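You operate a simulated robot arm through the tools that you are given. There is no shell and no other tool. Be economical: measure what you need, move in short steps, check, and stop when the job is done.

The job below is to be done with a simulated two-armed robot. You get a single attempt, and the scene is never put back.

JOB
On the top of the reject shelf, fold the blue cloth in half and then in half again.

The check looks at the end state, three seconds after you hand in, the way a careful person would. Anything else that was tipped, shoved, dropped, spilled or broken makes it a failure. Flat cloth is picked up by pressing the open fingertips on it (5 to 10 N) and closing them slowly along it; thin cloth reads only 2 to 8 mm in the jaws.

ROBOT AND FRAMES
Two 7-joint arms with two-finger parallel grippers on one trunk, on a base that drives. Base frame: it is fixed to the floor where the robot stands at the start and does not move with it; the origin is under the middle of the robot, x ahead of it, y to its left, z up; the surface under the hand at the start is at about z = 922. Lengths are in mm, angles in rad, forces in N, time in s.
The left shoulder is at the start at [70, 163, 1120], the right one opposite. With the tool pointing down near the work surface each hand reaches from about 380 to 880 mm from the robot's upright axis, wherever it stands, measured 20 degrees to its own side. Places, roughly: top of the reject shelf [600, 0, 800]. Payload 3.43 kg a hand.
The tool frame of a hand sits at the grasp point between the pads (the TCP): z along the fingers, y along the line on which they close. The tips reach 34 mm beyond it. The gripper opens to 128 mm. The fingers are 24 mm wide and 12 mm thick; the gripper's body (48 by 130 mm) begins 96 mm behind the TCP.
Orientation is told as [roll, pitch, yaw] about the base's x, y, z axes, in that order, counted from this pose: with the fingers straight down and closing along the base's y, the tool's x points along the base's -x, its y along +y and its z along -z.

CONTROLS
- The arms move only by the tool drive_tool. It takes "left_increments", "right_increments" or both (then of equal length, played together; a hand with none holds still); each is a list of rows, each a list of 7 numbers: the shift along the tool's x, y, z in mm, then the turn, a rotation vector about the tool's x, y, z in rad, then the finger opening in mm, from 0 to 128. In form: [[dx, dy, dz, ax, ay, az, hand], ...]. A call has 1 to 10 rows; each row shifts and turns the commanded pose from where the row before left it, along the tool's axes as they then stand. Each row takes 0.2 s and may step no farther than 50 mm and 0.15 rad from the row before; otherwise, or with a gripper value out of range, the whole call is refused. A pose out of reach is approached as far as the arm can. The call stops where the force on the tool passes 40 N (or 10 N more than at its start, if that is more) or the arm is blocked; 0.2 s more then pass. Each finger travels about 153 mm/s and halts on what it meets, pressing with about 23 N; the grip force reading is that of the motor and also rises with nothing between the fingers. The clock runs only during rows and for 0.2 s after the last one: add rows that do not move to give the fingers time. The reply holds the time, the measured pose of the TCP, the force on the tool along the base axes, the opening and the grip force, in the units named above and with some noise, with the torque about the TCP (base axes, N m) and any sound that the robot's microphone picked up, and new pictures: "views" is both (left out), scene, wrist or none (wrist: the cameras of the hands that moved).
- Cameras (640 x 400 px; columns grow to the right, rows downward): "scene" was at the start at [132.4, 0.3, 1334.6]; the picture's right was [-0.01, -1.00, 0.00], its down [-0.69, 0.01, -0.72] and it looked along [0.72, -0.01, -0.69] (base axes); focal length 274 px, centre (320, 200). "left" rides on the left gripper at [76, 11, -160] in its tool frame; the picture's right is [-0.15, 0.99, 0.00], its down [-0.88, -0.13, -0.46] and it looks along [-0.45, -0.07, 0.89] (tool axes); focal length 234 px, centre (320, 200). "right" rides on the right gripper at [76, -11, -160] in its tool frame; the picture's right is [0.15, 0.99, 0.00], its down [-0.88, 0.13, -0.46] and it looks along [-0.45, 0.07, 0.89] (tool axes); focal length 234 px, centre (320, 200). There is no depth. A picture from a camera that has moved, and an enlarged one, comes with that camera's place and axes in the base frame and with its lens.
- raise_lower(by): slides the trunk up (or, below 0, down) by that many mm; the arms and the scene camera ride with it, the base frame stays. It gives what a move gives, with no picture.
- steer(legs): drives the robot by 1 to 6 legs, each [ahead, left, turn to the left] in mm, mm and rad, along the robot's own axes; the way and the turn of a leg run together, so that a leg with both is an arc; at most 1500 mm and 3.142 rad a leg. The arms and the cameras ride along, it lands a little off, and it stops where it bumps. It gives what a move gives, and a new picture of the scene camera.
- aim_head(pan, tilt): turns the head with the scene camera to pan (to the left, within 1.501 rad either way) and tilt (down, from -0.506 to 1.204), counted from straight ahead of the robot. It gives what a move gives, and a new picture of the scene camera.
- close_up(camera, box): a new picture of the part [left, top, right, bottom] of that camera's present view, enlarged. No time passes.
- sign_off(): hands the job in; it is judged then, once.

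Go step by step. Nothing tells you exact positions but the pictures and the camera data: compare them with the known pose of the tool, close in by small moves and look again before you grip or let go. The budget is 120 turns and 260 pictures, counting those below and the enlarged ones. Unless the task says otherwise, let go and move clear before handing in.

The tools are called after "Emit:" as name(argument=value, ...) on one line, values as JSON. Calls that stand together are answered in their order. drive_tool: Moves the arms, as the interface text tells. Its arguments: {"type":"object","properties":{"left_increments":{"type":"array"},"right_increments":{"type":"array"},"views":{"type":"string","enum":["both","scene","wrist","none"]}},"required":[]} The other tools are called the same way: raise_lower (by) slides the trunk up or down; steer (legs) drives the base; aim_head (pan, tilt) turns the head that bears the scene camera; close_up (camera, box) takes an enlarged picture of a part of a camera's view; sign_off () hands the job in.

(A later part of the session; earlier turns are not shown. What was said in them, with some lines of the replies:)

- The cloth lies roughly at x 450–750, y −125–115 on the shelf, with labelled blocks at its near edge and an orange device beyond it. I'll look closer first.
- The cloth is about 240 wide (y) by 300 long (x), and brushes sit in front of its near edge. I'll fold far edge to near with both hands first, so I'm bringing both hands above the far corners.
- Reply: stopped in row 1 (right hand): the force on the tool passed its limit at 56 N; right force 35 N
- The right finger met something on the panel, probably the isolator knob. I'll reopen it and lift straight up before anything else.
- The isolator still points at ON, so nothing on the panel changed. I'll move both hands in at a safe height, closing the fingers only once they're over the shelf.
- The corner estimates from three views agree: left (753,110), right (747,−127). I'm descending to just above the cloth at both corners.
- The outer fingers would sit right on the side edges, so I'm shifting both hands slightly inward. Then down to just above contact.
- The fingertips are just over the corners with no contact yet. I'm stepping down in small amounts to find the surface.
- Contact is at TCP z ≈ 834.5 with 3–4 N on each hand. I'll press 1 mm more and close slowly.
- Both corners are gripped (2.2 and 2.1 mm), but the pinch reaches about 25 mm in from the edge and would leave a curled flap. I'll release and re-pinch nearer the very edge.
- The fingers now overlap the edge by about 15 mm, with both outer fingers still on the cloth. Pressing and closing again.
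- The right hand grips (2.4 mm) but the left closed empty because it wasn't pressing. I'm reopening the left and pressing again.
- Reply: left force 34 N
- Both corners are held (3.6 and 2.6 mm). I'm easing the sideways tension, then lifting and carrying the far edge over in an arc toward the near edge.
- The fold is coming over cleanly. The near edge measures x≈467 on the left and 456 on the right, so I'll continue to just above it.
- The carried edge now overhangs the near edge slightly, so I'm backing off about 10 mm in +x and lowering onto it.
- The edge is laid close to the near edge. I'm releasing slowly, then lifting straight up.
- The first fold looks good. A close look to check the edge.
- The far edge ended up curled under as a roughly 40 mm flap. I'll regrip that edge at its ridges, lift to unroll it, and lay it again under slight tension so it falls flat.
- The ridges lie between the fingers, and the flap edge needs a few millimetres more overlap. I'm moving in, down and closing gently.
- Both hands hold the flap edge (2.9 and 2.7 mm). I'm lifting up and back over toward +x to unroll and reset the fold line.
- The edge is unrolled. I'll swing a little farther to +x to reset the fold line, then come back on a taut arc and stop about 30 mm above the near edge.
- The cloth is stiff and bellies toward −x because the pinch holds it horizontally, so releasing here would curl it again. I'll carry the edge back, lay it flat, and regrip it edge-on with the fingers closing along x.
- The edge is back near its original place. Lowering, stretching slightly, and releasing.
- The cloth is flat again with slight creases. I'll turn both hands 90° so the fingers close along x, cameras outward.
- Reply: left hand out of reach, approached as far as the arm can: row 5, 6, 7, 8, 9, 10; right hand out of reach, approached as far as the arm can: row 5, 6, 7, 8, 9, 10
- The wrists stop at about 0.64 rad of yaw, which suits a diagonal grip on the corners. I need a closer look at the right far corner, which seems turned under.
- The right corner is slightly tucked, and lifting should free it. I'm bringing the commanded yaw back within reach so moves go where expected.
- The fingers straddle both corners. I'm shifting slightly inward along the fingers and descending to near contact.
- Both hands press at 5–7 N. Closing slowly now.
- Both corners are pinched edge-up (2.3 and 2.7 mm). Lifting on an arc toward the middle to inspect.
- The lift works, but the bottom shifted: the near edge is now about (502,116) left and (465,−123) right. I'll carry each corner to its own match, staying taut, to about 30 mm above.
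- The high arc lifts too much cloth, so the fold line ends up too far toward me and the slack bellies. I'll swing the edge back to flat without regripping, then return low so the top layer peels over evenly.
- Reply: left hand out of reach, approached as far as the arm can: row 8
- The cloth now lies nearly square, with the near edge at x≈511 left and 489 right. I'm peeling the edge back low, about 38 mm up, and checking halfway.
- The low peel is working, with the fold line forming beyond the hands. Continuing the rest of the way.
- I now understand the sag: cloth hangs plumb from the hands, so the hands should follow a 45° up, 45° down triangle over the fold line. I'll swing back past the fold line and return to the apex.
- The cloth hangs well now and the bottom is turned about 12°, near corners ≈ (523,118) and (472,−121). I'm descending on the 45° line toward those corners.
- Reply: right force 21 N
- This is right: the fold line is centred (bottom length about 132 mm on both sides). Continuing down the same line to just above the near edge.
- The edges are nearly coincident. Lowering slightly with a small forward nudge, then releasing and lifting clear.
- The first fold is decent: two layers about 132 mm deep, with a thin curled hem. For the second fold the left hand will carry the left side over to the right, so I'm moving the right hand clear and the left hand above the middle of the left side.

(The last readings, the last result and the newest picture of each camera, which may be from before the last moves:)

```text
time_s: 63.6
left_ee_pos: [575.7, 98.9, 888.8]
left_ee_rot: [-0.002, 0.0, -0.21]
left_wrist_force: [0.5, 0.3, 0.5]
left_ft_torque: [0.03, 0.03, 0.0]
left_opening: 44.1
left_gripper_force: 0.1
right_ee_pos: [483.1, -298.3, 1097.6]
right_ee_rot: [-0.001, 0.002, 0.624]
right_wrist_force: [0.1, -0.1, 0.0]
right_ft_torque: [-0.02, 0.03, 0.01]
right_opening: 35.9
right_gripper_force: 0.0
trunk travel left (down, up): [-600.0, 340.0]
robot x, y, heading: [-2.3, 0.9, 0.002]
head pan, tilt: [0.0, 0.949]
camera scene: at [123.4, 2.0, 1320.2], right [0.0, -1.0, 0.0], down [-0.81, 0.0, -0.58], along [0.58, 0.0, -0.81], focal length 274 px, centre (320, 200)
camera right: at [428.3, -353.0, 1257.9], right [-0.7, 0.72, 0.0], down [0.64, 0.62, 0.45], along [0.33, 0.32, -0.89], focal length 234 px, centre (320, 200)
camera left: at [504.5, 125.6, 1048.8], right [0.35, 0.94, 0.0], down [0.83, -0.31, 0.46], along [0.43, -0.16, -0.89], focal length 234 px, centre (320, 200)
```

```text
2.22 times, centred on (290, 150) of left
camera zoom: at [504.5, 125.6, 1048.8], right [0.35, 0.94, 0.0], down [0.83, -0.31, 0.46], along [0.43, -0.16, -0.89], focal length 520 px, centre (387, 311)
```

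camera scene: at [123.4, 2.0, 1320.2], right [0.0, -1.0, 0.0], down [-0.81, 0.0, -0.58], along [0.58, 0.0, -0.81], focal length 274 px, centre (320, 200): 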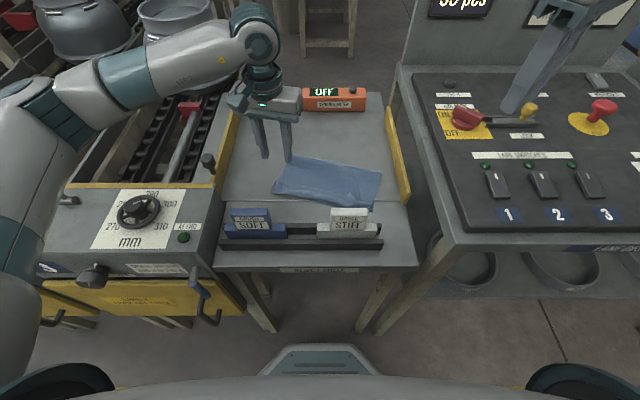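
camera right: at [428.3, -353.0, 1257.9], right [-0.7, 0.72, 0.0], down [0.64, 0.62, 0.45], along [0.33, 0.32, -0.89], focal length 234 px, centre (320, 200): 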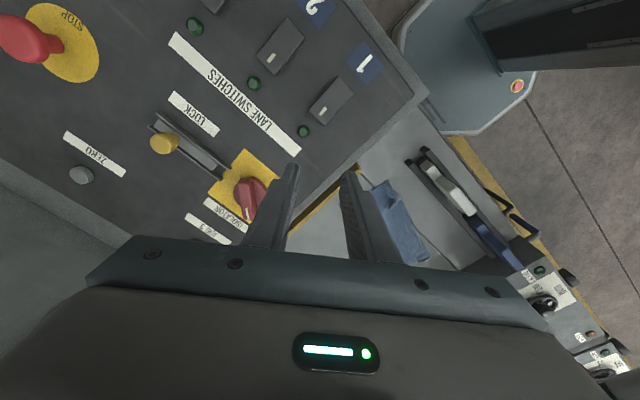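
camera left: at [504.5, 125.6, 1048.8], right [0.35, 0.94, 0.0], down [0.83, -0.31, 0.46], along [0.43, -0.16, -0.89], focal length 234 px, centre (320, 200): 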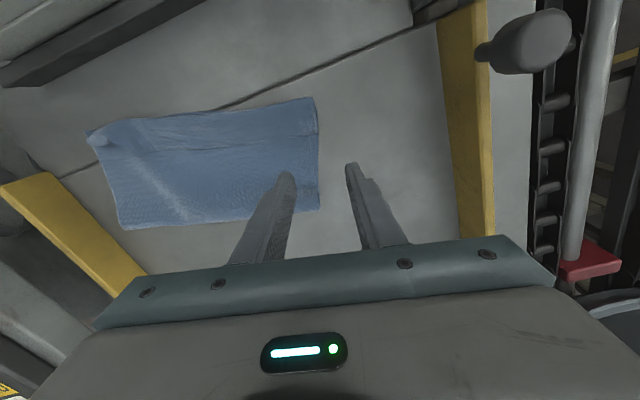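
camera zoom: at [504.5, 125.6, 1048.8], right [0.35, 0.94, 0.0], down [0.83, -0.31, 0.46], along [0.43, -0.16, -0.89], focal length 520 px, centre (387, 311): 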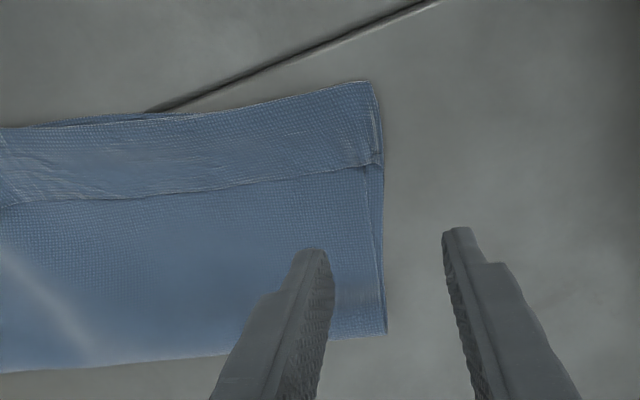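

The folded rectangle is neat. The left side runs from (517,114) to (637,77), so I'm aligning the hand to that edge, tilting the outer finger slightly lower, and descending.

Emit:
drive_tool(left_increments=[[-1.7, -8.2, 0, 0, 0, 0.09, 44], [0, 0, 20, 0.05, 0, 0, 44], [0, 0, 20, 0, 0, 0, 44], [0, 0, 9, 0, 0, 0, 44], [0, 0, 0, 0, 0, 0, 44]], views="wrist")

Emit:
close_up(camera="left", box=[200, 60, 420, 240])

```text
time_s: 64.8
left_ee_pos: [576.7, 87.6, 839.1]
left_ee_rot: [-0.051, -0.001, -0.299]
left_wrist_force: [0.0, -1.2, 0.0]
left_ft_torque: [0.01, 0.01, 0.0]
left_opening: 44.1
left_gripper_force: 0.1
right_ee_pos: [482.9, -300.1, 1097.8]
right_ee_rot: [0.0, 0.0, 0.623]
right_wrist_force: [0.2, -0.4, 0.7]
right_ft_torque: [-0.03, -0.01, 0.02]
right_opening: 35.9
right_gripper_force: 0.0
trunk travel left (down, up): [-600.0, 340.0]
robot x, y, heading: [1.1, -2.0, -0.0]
head pan, tilt: [0.0, 0.949]
camera left: at [510.4, 128.3, 998.8], right [0.43, 0.9, -0.05], down [0.81, -0.36, 0.46], along [0.4, -0.24, -0.89], focal length 234 px, centre (320, 200)
```

left: 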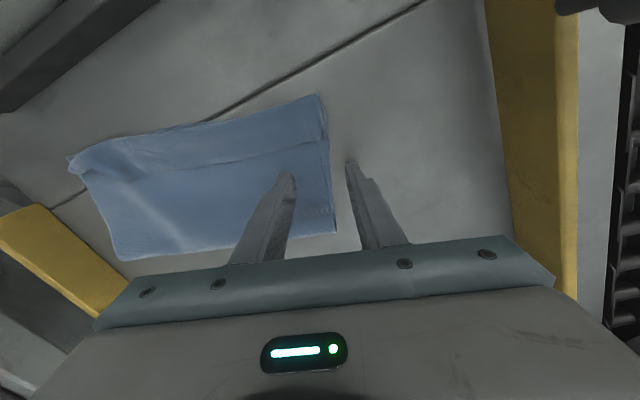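

```text
2.22 times, centred on (310, 150) of left
camera zoom: at [510.4, 128.3, 998.8], right [0.43, 0.9, -0.05], down [0.81, -0.36, 0.46], along [0.4, -0.24, -0.89], focal length 520 px, centre (342, 311)
```

zoom: 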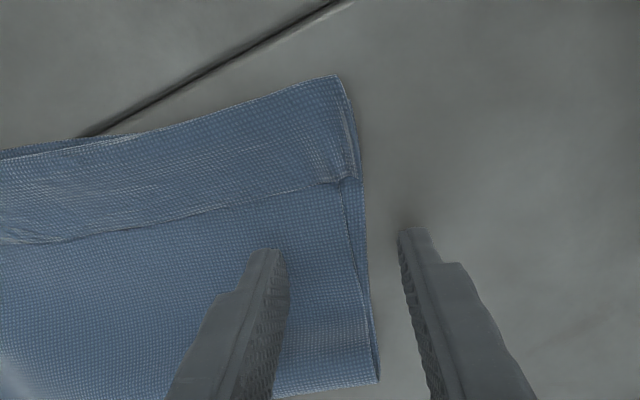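

Emit:
drive_tool(left_increments=[[10, 1, 2, 0, 0, 0, 44], [0, 0, 1.5, 0, 0, 0, 44], [0, 0, 0, 0, 0, 0, 44]], views="none")

```text
time_s: 65.6
left_ee_pos: [567.0, 91.3, 835.5]
left_ee_rot: [-0.05, 0.0, -0.299]
left_wrist_force: [0.5, 0.0, 0.0]
left_ft_torque: [-0.02, -0.02, 0.0]
left_opening: 44.3
left_gripper_force: 0.1
right_ee_pos: [483.2, -299.9, 1097.4]
right_ee_rot: [0.0, 0.0, 0.623]
right_wrist_force: [0.8, 0.1, -0.7]
right_ft_torque: [0.01, 0.03, -0.02]
right_opening: 36.2
right_gripper_force: 0.1
trunk travel left (down, up): [-600.0, 340.0]
robot x, y, heading: [-0.8, 3.5, -0.002]
head pan, tilt: [0.0, 0.949]
```

Emit:
drive_tool(left_increments=[[0, 0, 1, 0, 0, 0, 44], [0, 0, 1, 0, 0, 0, 44], [0, 0, 0, 0, 0, 0, 44]], views="none")

```text
time_s: 66.4
left_ee_pos: [566.9, 91.3, 834.0]
left_ee_rot: [-0.051, 0.001, -0.298]
left_wrist_force: [-0.3, -0.4, -0.3]
left_ft_torque: [0.01, -0.02, -0.01]
left_opening: 44.1
left_gripper_force: 0.0
right_ee_pos: [482.8, -300.9, 1098.1]
right_ee_rot: [0.0, 0.001, 0.624]
right_wrist_force: [-1.0, -0.8, 1.7]
right_ft_torque: [0.02, -0.01, -0.02]
right_opening: 35.7
right_gripper_force: 0.0
trunk travel left (down, up): [-600.0, 340.0]
robot x, y, heading: [3.4, -3.1, -0.003]
head pan, tilt: [0.0, 0.949]
```

Emit:
drive_tool(left_increments=[[0, 0, 1, 0, 0, 0, 44], [0, 0, 1, 0, 0, 0, 44], [0, 0, 0, 0, 0, 0, 44]], views="none")

```text
time_s: 67.2
left_ee_pos: [566.0, 91.6, 833.5]
left_ee_rot: [-0.052, -0.002, -0.299]
left_wrist_force: [0.9, 2.5, 17.6]
left_ft_torque: [0.62, -0.12, 0.02]
left_opening: 45.1
left_gripper_force: 1.0
right_ee_pos: [482.4, -300.0, 1097.9]
right_ee_rot: [-0.001, 0.001, 0.624]
right_wrist_force: [0.3, 0.8, -0.2]
right_ft_torque: [0.0, 0.01, -0.02]
right_opening: 35.9
right_gripper_force: 0.1
trunk travel left (down, up): [-600.0, 340.0]
robot x, y, heading: [-1.5, -2.4, 0.0]
head pan, tilt: [0.0, 0.949]
```

The outer finger carries all the load, so I'm reducing the tilt a little so the inner one presses too.

Emit:
drive_tool(left_increments=[[0, 0, -0.5, -0.035, 0, 0, 44], [0, 0, 0, 0, 0, 0, 44]], views="none")

```text
time_s: 67.8
left_ee_pos: [566.2, 90.4, 834.3]
left_ee_rot: [-0.016, -0.001, -0.299]
left_wrist_force: [1.9, -3.2, 17.0]
left_ft_torque: [-0.48, 0.1, 0.08]
left_opening: 44.7
left_gripper_force: 0.6
right_ee_pos: [482.4, -301.2, 1097.0]
right_ee_rot: [0.002, 0.0, 0.624]
right_wrist_force: [-0.3, 1.1, -0.4]
right_ft_torque: [0.01, 0.0, 0.0]
right_opening: 35.8
right_gripper_force: 0.0
trunk travel left (down, up): [-600.0, 340.0]
robot x, y, heading: [3.0, -1.2, -0.006]
head pan, tilt: [0.0, 0.949]
```

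Emit:
drive_tool(left_increments=[[0, 0, -0.2, 0.012, 0, 0, 44], [0, 0, 0, 0, 0, 0, 39], [0, 0, 0, 0, 0, 0, 34], [0, 0, 0, 0, 0, 0, 29], [0, 0, 0, 0, 0, 0, 24], [0, 0, 0, 0, 0, 0, 18], [0, 0, 0, 0, 0, 0, 12], [0, 0, 0, 0, 0, 0, 6], [0, 0, 0, 0, 0, 0, 0], [0, 0, 0, 0, 0, 0, 0]], views="wrist")

Emit:
close_up(camera="left", box=[200, 60, 420, 240])

```text
time_s: 70.0
left_ee_pos: [565.6, 90.1, 834.8]
left_ee_rot: [-0.028, -0.001, -0.299]
left_wrist_force: [-1.0, -1.6, 14.2]
left_ft_torque: [-0.05, 0.04, 0.04]
left_opening: 2.9
left_gripper_force: 23.3
right_ee_pos: [483.0, -300.7, 1097.6]
right_ee_rot: [-0.001, 0.002, 0.624]
right_wrist_force: [0.7, 0.8, 1.0]
right_ft_torque: [0.03, -0.02, 0.01]
right_opening: 36.0
right_gripper_force: 0.0
trunk travel left (down, up): [-600.0, 340.0]
robot x, y, heading: [2.4, -1.0, -0.003]
head pan, tilt: [0.0, 0.949]
camera left: at [498.1, 127.7, 994.4], right [0.43, 0.9, -0.03], down [0.81, -0.37, 0.46], along [0.4, -0.22, -0.89], focal length 234 px, centre (320, 200)
```

left: 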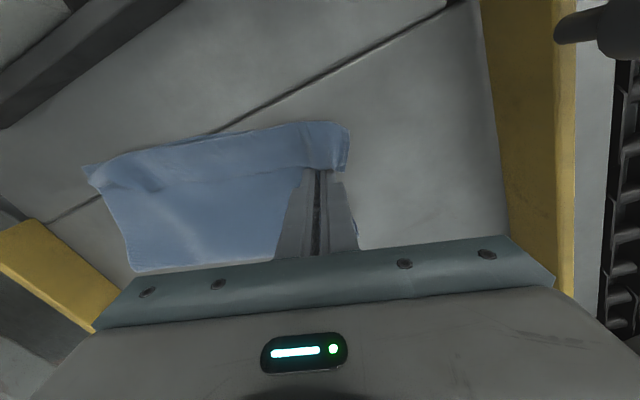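

```text
2.22 times, centred on (310, 150) of left
camera zoom: at [498.1, 127.7, 994.4], right [0.43, 0.9, -0.03], down [0.81, -0.37, 0.46], along [0.4, -0.22, -0.89], focal length 520 px, centre (342, 311)
```

zoom: 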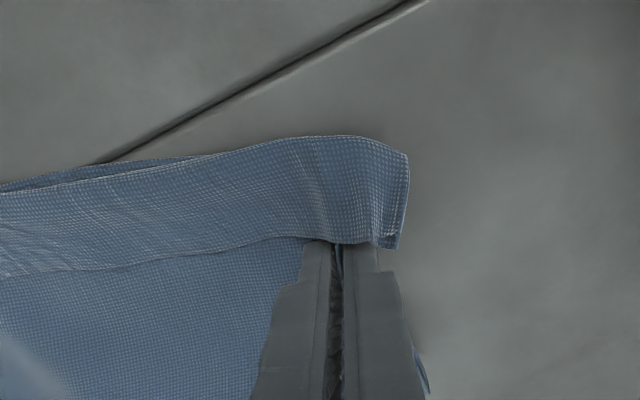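

Gripped at 2.9 mm. I'm lifting a little to see whether both layers come up.

Emit:
drive_tool(left_increments=[[0, 0, -15, 0, 0, 0, 0], [0, -12, -20, 0, 0, 0, 0], [0, -20, -20, 0, 0, 0, 0], [0, 0, 0, 0, 0, 0, 0]])

Emit:
close_up(camera="scene", box=[215, 110, 425, 250])

Emit:
close_up(camera="left", box=[100, 60, 420, 260])

```text
time_s: 71.0
left_ee_pos: [556.6, 63.0, 889.4]
left_ee_rot: [-0.027, 0.0, -0.3]
left_wrist_force: [-0.4, -0.6, 0.5]
left_ft_torque: [-0.02, 0.02, 0.03]
left_opening: 2.9
left_gripper_force: 23.0
right_ee_pos: [483.1, -299.4, 1098.0]
right_ee_rot: [-0.001, 0.002, 0.624]
right_wrist_force: [0.5, 0.5, -0.4]
right_ft_torque: [0.0, -0.01, 0.03]
right_opening: 36.1
right_gripper_force: 0.0
trunk travel left (down, up): [-600.0, 340.0]
robot x, y, heading: [-1.7, -3.2, 0.002]
head pan, tilt: [0.0, 0.949]
camera scene: at [122.9, 1.6, 1320.2], right [0.0, -1.0, 0.0], down [-0.81, 0.0, -0.58], along [0.58, 0.0, -0.81], focal length 274 px, centre (320, 200)
camera left: at [490.0, 99.4, 1049.5], right [0.43, 0.9, -0.03], down [0.81, -0.37, 0.46], along [0.4, -0.22, -0.89], focal length 234 px, centre (320, 200)
```

scene: 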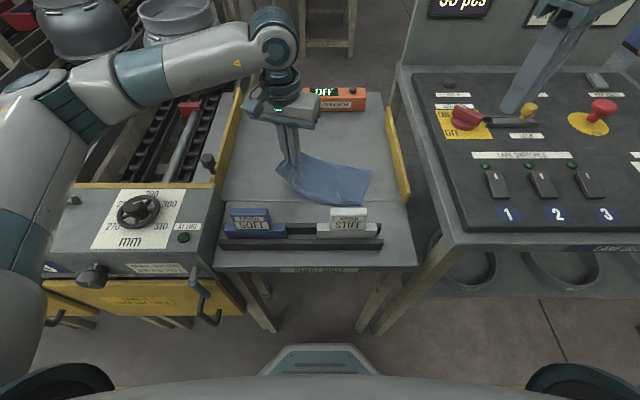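
left: 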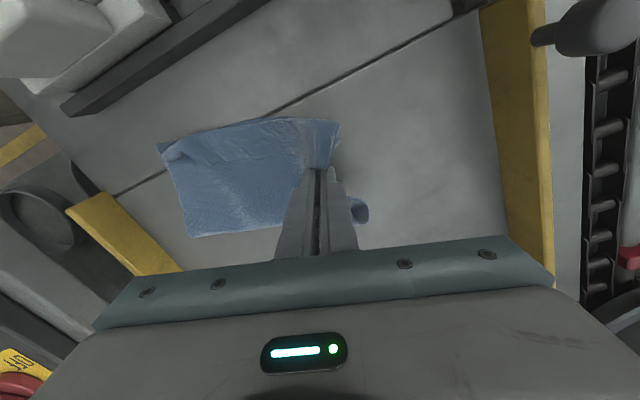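

```text
2.86 times, centred on (320, 180) of scene
camera zoom: at [122.9, 1.6, 1320.2], right [0.0, -1.0, 0.0], down [-0.81, 0.0, -0.58], along [0.58, 0.0, -0.81], focal length 781 px, centre (320, 257)
```

zoom: 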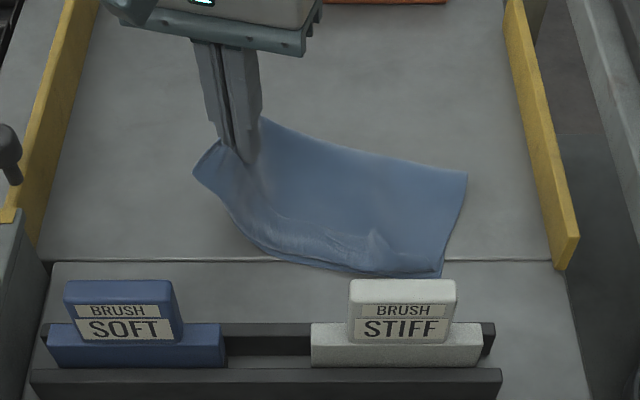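

```text
2.00 times, centred on (260, 160) of left
camera zoom: at [490.0, 99.4, 1049.5], right [0.43, 0.9, -0.03], down [0.81, -0.37, 0.46], along [0.4, -0.22, -0.89], focal length 468 px, centre (440, 280)
```

zoom: 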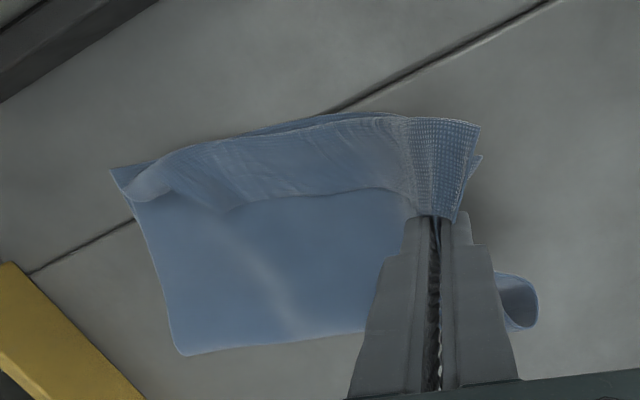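

Both layers lifted together. I'm following the 45° triangle over the centre line toward the right side.

Emit:
drive_tool(left_increments=[[-2.4, -24, -29, 0, 0, 0, 0], [-2.4, -24, -29, 0, 0, 0, 0], [0, 0, 0, 0, 0, 0, 0], [-1.3, -13, 12.5, 0, 0, 0, 0], [-1.3, -13, 12.5, 0, 0, 0, 0], [-1.3, -13, 12.5, 0, 0, 0, 0], [-1.3, -13, 12.5, 0, 0, 0, 0], [-1.3, -13, 12.5, 0, 0, 0, 0], [0, 0, 0, 0, 0, 0, 0]])

Emit:
close_up(camera="scene", box=[215, 110, 425, 250])

```text
time_s: 73.0
left_ee_pos: [535.6, -50.1, 888.0]
left_ee_rot: [-0.029, 0.0, -0.298]
left_wrist_force: [0.1, 0.2, 1.0]
left_ft_torque: [0.01, 0.0, 0.03]
left_opening: 3.0
left_gripper_force: 22.8
right_ee_pos: [483.5, -299.9, 1097.9]
right_ee_rot: [0.0, -0.001, 0.622]
right_wrist_force: [0.3, -0.7, 0.6]
right_ft_torque: [0.0, 0.07, 0.0]
right_opening: 36.1
right_gripper_force: 0.0
trunk travel left (down, up): [-600.0, 340.0]
robot x, y, heading: [-1.4, -2.6, 0.001]
head pan, tilt: [0.0, 0.949]
camera scene: at [122.8, 1.2, 1320.2], right [0.0, -1.0, 0.0], down [-0.81, 0.0, -0.58], along [0.58, 0.0, -0.81], focal length 274 px, centre (320, 200)
camera left: at [468.2, -12.4, 1047.1], right [0.43, 0.9, -0.03], down [0.81, -0.37, 0.46], along [0.4, -0.22, -0.89], focal length 234 px, centre (320, 200)
```

scene: 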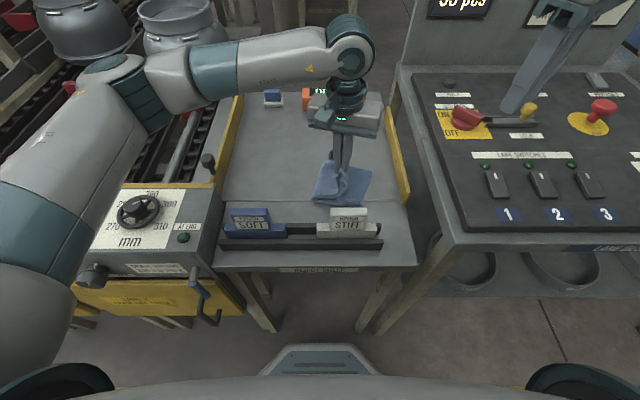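
left: 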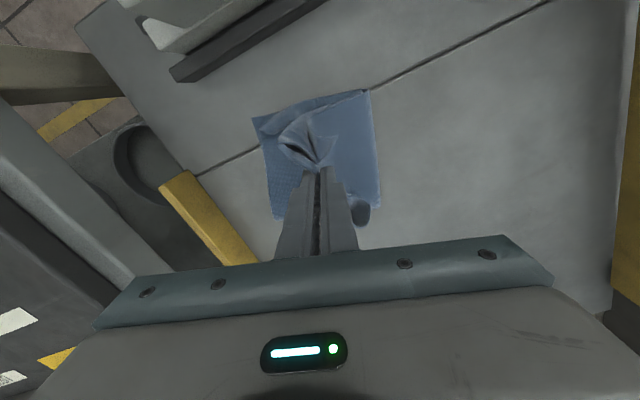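

```text
2.86 times, centred on (320, 180) of scene
camera zoom: at [122.8, 1.2, 1320.2], right [0.0, -1.0, 0.0], down [-0.81, 0.0, -0.58], along [0.58, 0.0, -0.81], focal length 781 px, centre (320, 257)
```

zoom: 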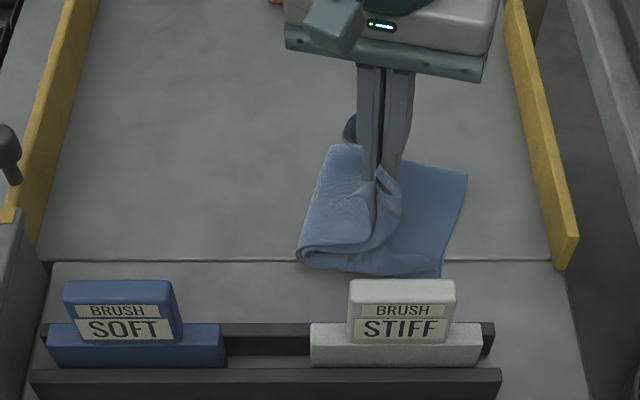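

The second fold is forming well with the fold line centred. Completing the descent onto the right side.

Emit:
drive_tool(left_increments=[[-1, -14, 11, 0, 0, 0, 0], [-1, -14, 11, 0, 0, 0, 0], [-1, -14, 11, 0, 0, 0, 0], [-1, -14, 11, 0, 0, 0, 0], [0, 0, 0, 0, 0, 0, 0]])

Emit:
close_up(camera="scene", box=[265, 130, 425, 250])

Emit:
close_up(camera="left", box=[200, 60, 440, 260])

```text
time_s: 74.2
left_ee_pos: [521.9, -105.3, 845.4]
left_ee_rot: [-0.028, 0.002, -0.298]
left_wrist_force: [0.4, 0.0, 0.3]
left_ft_torque: [0.01, -0.02, -0.01]
left_opening: 3.0
left_gripper_force: 23.5
right_ee_pos: [484.4, -300.7, 1096.7]
right_ee_rot: [0.001, 0.001, 0.625]
right_wrist_force: [0.0, -0.1, -0.1]
right_ft_torque: [0.0, 0.02, 0.0]
right_opening: 35.9
right_gripper_force: 0.1
trunk travel left (down, up): [-600.0, 340.0]
robot x, y, heading: [2.9, -0.8, -0.0]
head pan, tilt: [0.0, 0.949]
camera scene: at [122.9, 1.4, 1320.2], right [0.0, -1.0, 0.0], down [-0.81, 0.0, -0.58], along [0.58, 0.0, -0.81], focal length 274 px, centre (320, 200)
camera left: at [454.9, -68.2, 1005.6], right [0.43, 0.9, -0.03], down [0.81, -0.37, 0.46], along [0.4, -0.22, -0.89], focal length 234 px, centre (320, 200)
```

scene: 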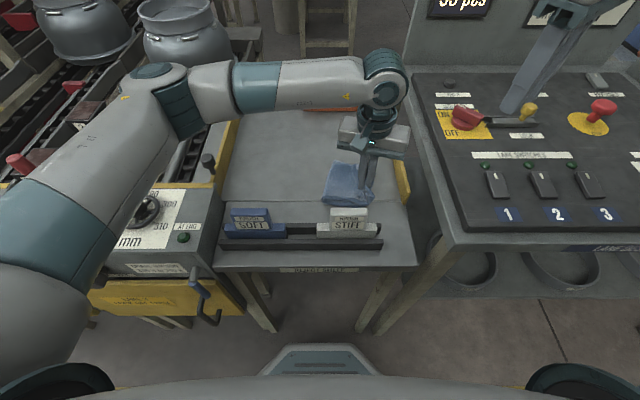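
left: 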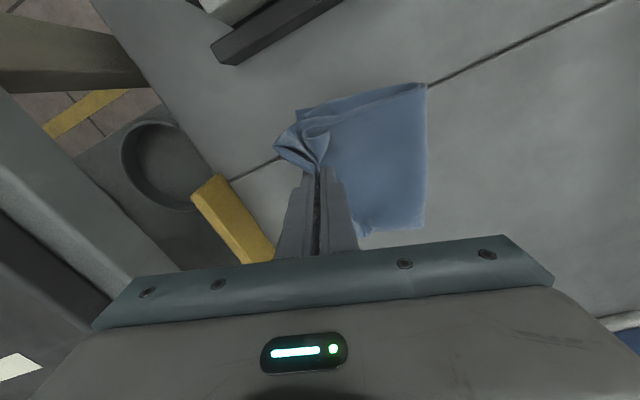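

```text
3.33 times, centred on (345, 190) of scene
camera zoom: at [122.9, 1.4, 1320.2], right [0.0, -1.0, 0.0], down [-0.81, 0.0, -0.58], along [0.58, 0.0, -0.81], focal length 912 px, centre (237, 233)
```

zoom: 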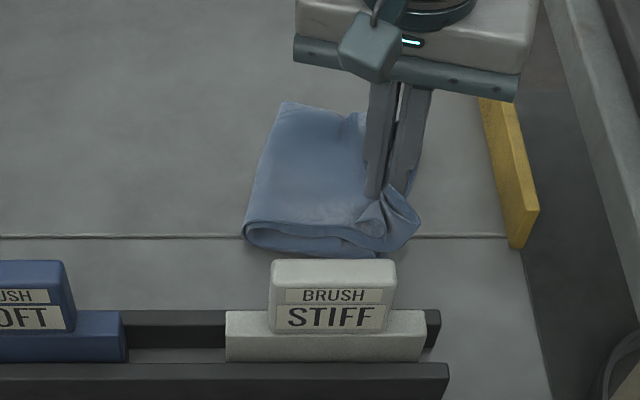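

```text
2.00 times, centred on (320, 160) of left
camera zoom: at [454.9, -68.2, 1005.6], right [0.43, 0.9, -0.03], down [0.81, -0.37, 0.46], along [0.4, -0.22, -0.89], focal length 468 px, centre (320, 280)
```

zoom: 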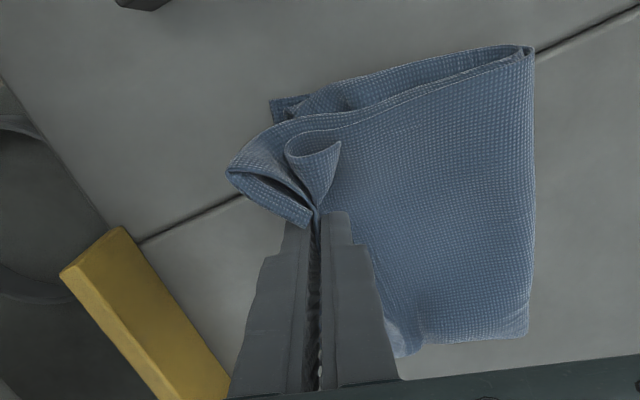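

It's well placed, though the near flap bulges slightly past the right edge. I'll ease back a few millimetres, lower, release and lift.

Emit:
drive_tool(left_increments=[[0, 5, 3, 0, 0, 0, 0], [0, 3, 3, 0, 0, 0, 0], [0, 0, 0, 0, 0, 0, 8], [0, 0, 0, 0, 0, 0, 18], [0, 0, 0, 0, 0, 0, 30], [0, 0, -5, 0, 0, 0, 34], [0, 0, -20, 0, 0, 0, 34], [0, 0, -45, 0, 0, 0, 34], [0, 0, -45, 0, 0, 0, 34], [0, 0, -45, 0, 0, 0, 34]])

Emit:
close_up(camera="scene", box=[265, 130, 425, 250])

Emit:
close_up(camera="left", box=[200, 60, 440, 260])

```text
time_s: 76.4
left_ee_pos: [526.0, -93.8, 1000.7]
left_ee_rot: [-0.029, 0.0, -0.301]
left_wrist_force: [-0.2, 0.4, 0.4]
left_ft_torque: [0.02, -0.01, 0.01]
left_opening: 34.1
left_gripper_force: 0.0
right_ee_pos: [481.6, -300.6, 1098.0]
right_ee_rot: [0.001, 0.0, 0.622]
right_wrist_force: [0.4, -0.3, -0.3]
right_ft_torque: [-0.02, 0.01, 0.0]
right_opening: 36.1
right_gripper_force: 0.0
trunk travel left (down, up): [-600.0, 340.0]
robot x, y, heading: [-1.2, -1.0, 0.004]
head pan, tilt: [0.0, 0.949]
camera scene: at [122.0, 0.7, 1320.2], right [0.0, -1.0, 0.0], down [-0.81, 0.0, -0.58], along [0.58, 0.0, -0.81], focal length 274 px, centre (320, 200)
camera left: at [458.9, -56.5, 1159.6], right [0.43, 0.9, -0.03], down [0.81, -0.37, 0.46], along [0.4, -0.22, -0.89], focal length 234 px, centre (320, 200)
```

scene: 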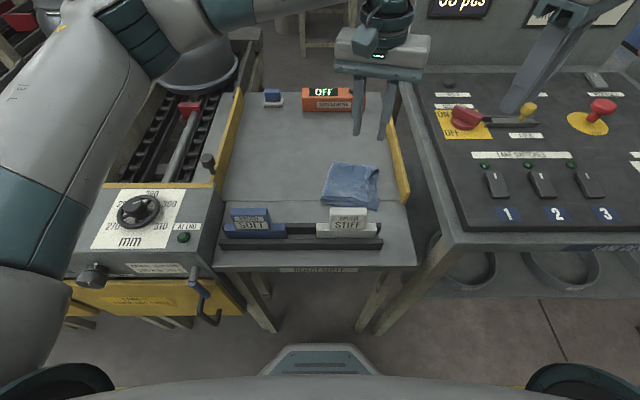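
left: 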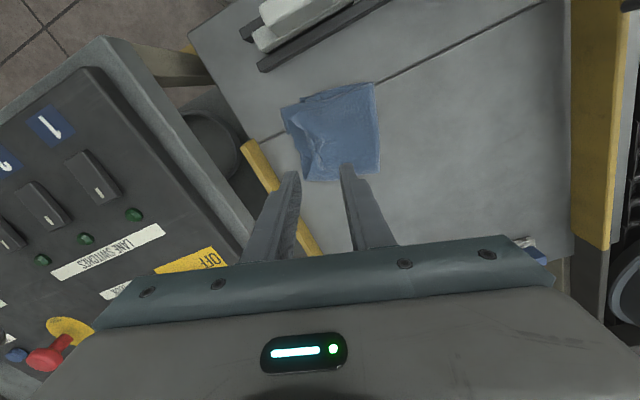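

```text
3.33 times, centred on (345, 190) of scene
camera zoom: at [122.0, 0.7, 1320.2], right [0.0, -1.0, 0.0], down [-0.81, 0.0, -0.58], along [0.58, 0.0, -0.81], focal length 912 px, centre (237, 233)
```

zoom: 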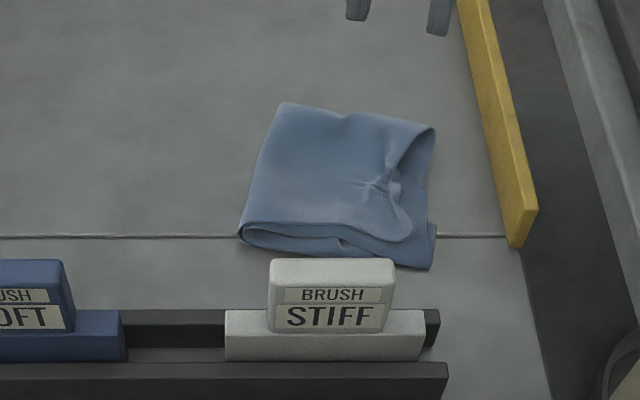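

```text
2.00 times, centred on (320, 160) of left
camera zoom: at [458.9, -56.5, 1159.6], right [0.43, 0.9, -0.03], down [0.81, -0.37, 0.46], along [0.4, -0.22, -0.89], focal length 468 px, centre (320, 280)
```

zoom: 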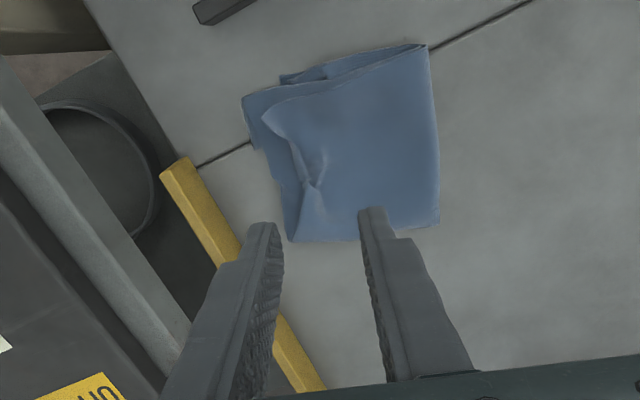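

The cloth is now a compact quarter on the shelf, and the brushes, meter and other items are where they were. I'll move the left hand clear and take a last look.

Emit:
drive_tool(left_increments=[[0, 0, -40, 0, 0, 0, 34], [0, 0, -30, 0, 0, 0, 34], [0, 45, 0, 0, 0, 0, 34], [0, 45, 0, 0, 0, 0, 34], [0, 45, 0, 0, 0, 0, 34], [0, 45, 0, 0, 0, 0, 34], [0, 45, 0, 0, 0, 0, 34], [0, 45, 0, 0, 0, 0, 34], [0, 45, 0, 0, 0, 0, 34], [0, 0, 0, 0, 0, 0, 34]], views="scene")

Emit:
close_up(camera="scene", box=[205, 80, 425, 260])

Emit:
close_up(camera="scene", box=[300, 145, 400, 225])

```text
time_s: 78.6
left_ee_pos: [619.7, 209.7, 1062.1]
left_ee_rot: [-0.027, 0.0, -0.3]
left_wrist_force: [0.0, -1.0, -0.6]
left_ft_torque: [0.02, 0.01, 0.0]
left_opening: 34.1
left_gripper_force: 0.1
right_ee_pos: [482.8, -301.4, 1095.6]
right_ee_rot: [0.002, 0.0, 0.624]
right_wrist_force: [0.0, -0.3, -0.1]
right_ft_torque: [0.03, 0.01, 0.0]
right_opening: 35.8
right_gripper_force: 0.1
trunk travel left (down, up): [-600.0, 340.0]
robot x, y, heading: [0.9, -0.2, -0.002]
head pan, tilt: [0.0, 0.949]
camera scene: at [123.0, -0.2, 1320.2], right [0.0, -1.0, 0.0], down [-0.81, 0.0, -0.58], along [0.58, 0.0, -0.81], focal length 274 px, centre (320, 200)
```

scene: 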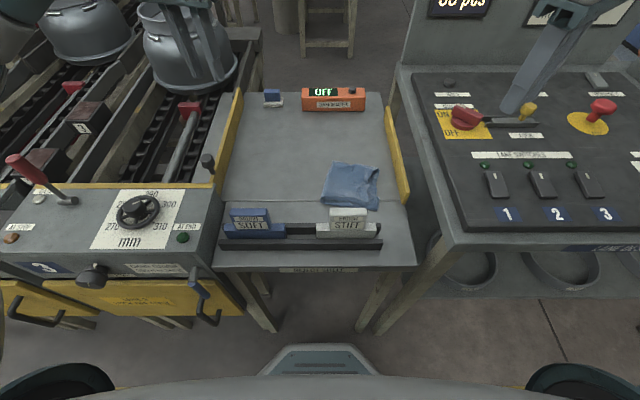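

```text
2.22 times, centred on (315, 170) of scene
camera zoom: at [123.0, -0.2, 1320.2], right [0.0, -1.0, 0.0], down [-0.81, 0.0, -0.58], along [0.58, 0.0, -0.81], focal length 608 px, centre (331, 267)
```

zoom: 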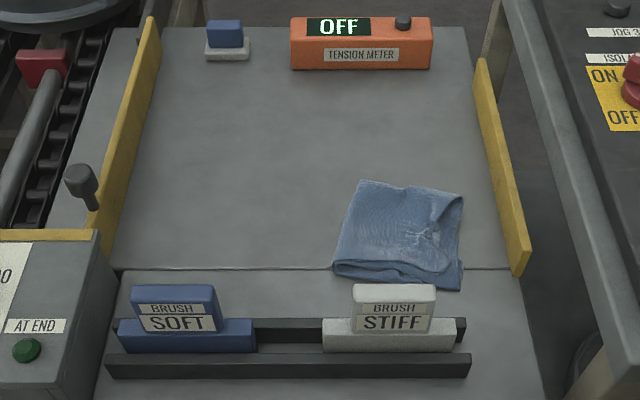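

```text
5.00 times, centred on (350, 185) of scene
camera zoom: at [123.0, -0.2, 1320.2], right [0.0, -1.0, 0.0], down [-0.81, 0.0, -0.58], along [0.58, 0.0, -0.81], focal length 1368 px, centre (170, 275)
```

zoom: 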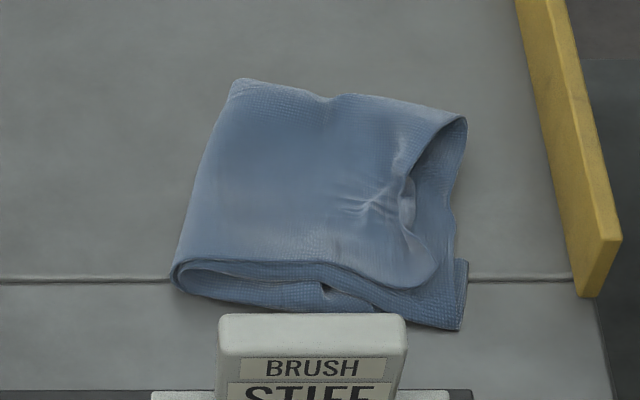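

The cloth rests as a folded quarter on the shelf, both hands are clear, and nothing else has moved. Handing in.

Emit:
sign_off()

```text
The job is handed in.
```

The blue cloth is folded in half and in half again on top of the reject shelf, and I've handed the job in. The edges aren't perfect: the first fold left a hem about 25–30 mm wide curled on the near edge, and the pinched side edge is a little lumpy.

Early on, the right finger pushed against the isolator knob on the right-hand panel. The knob still points to ON, and nothing else looks moved.
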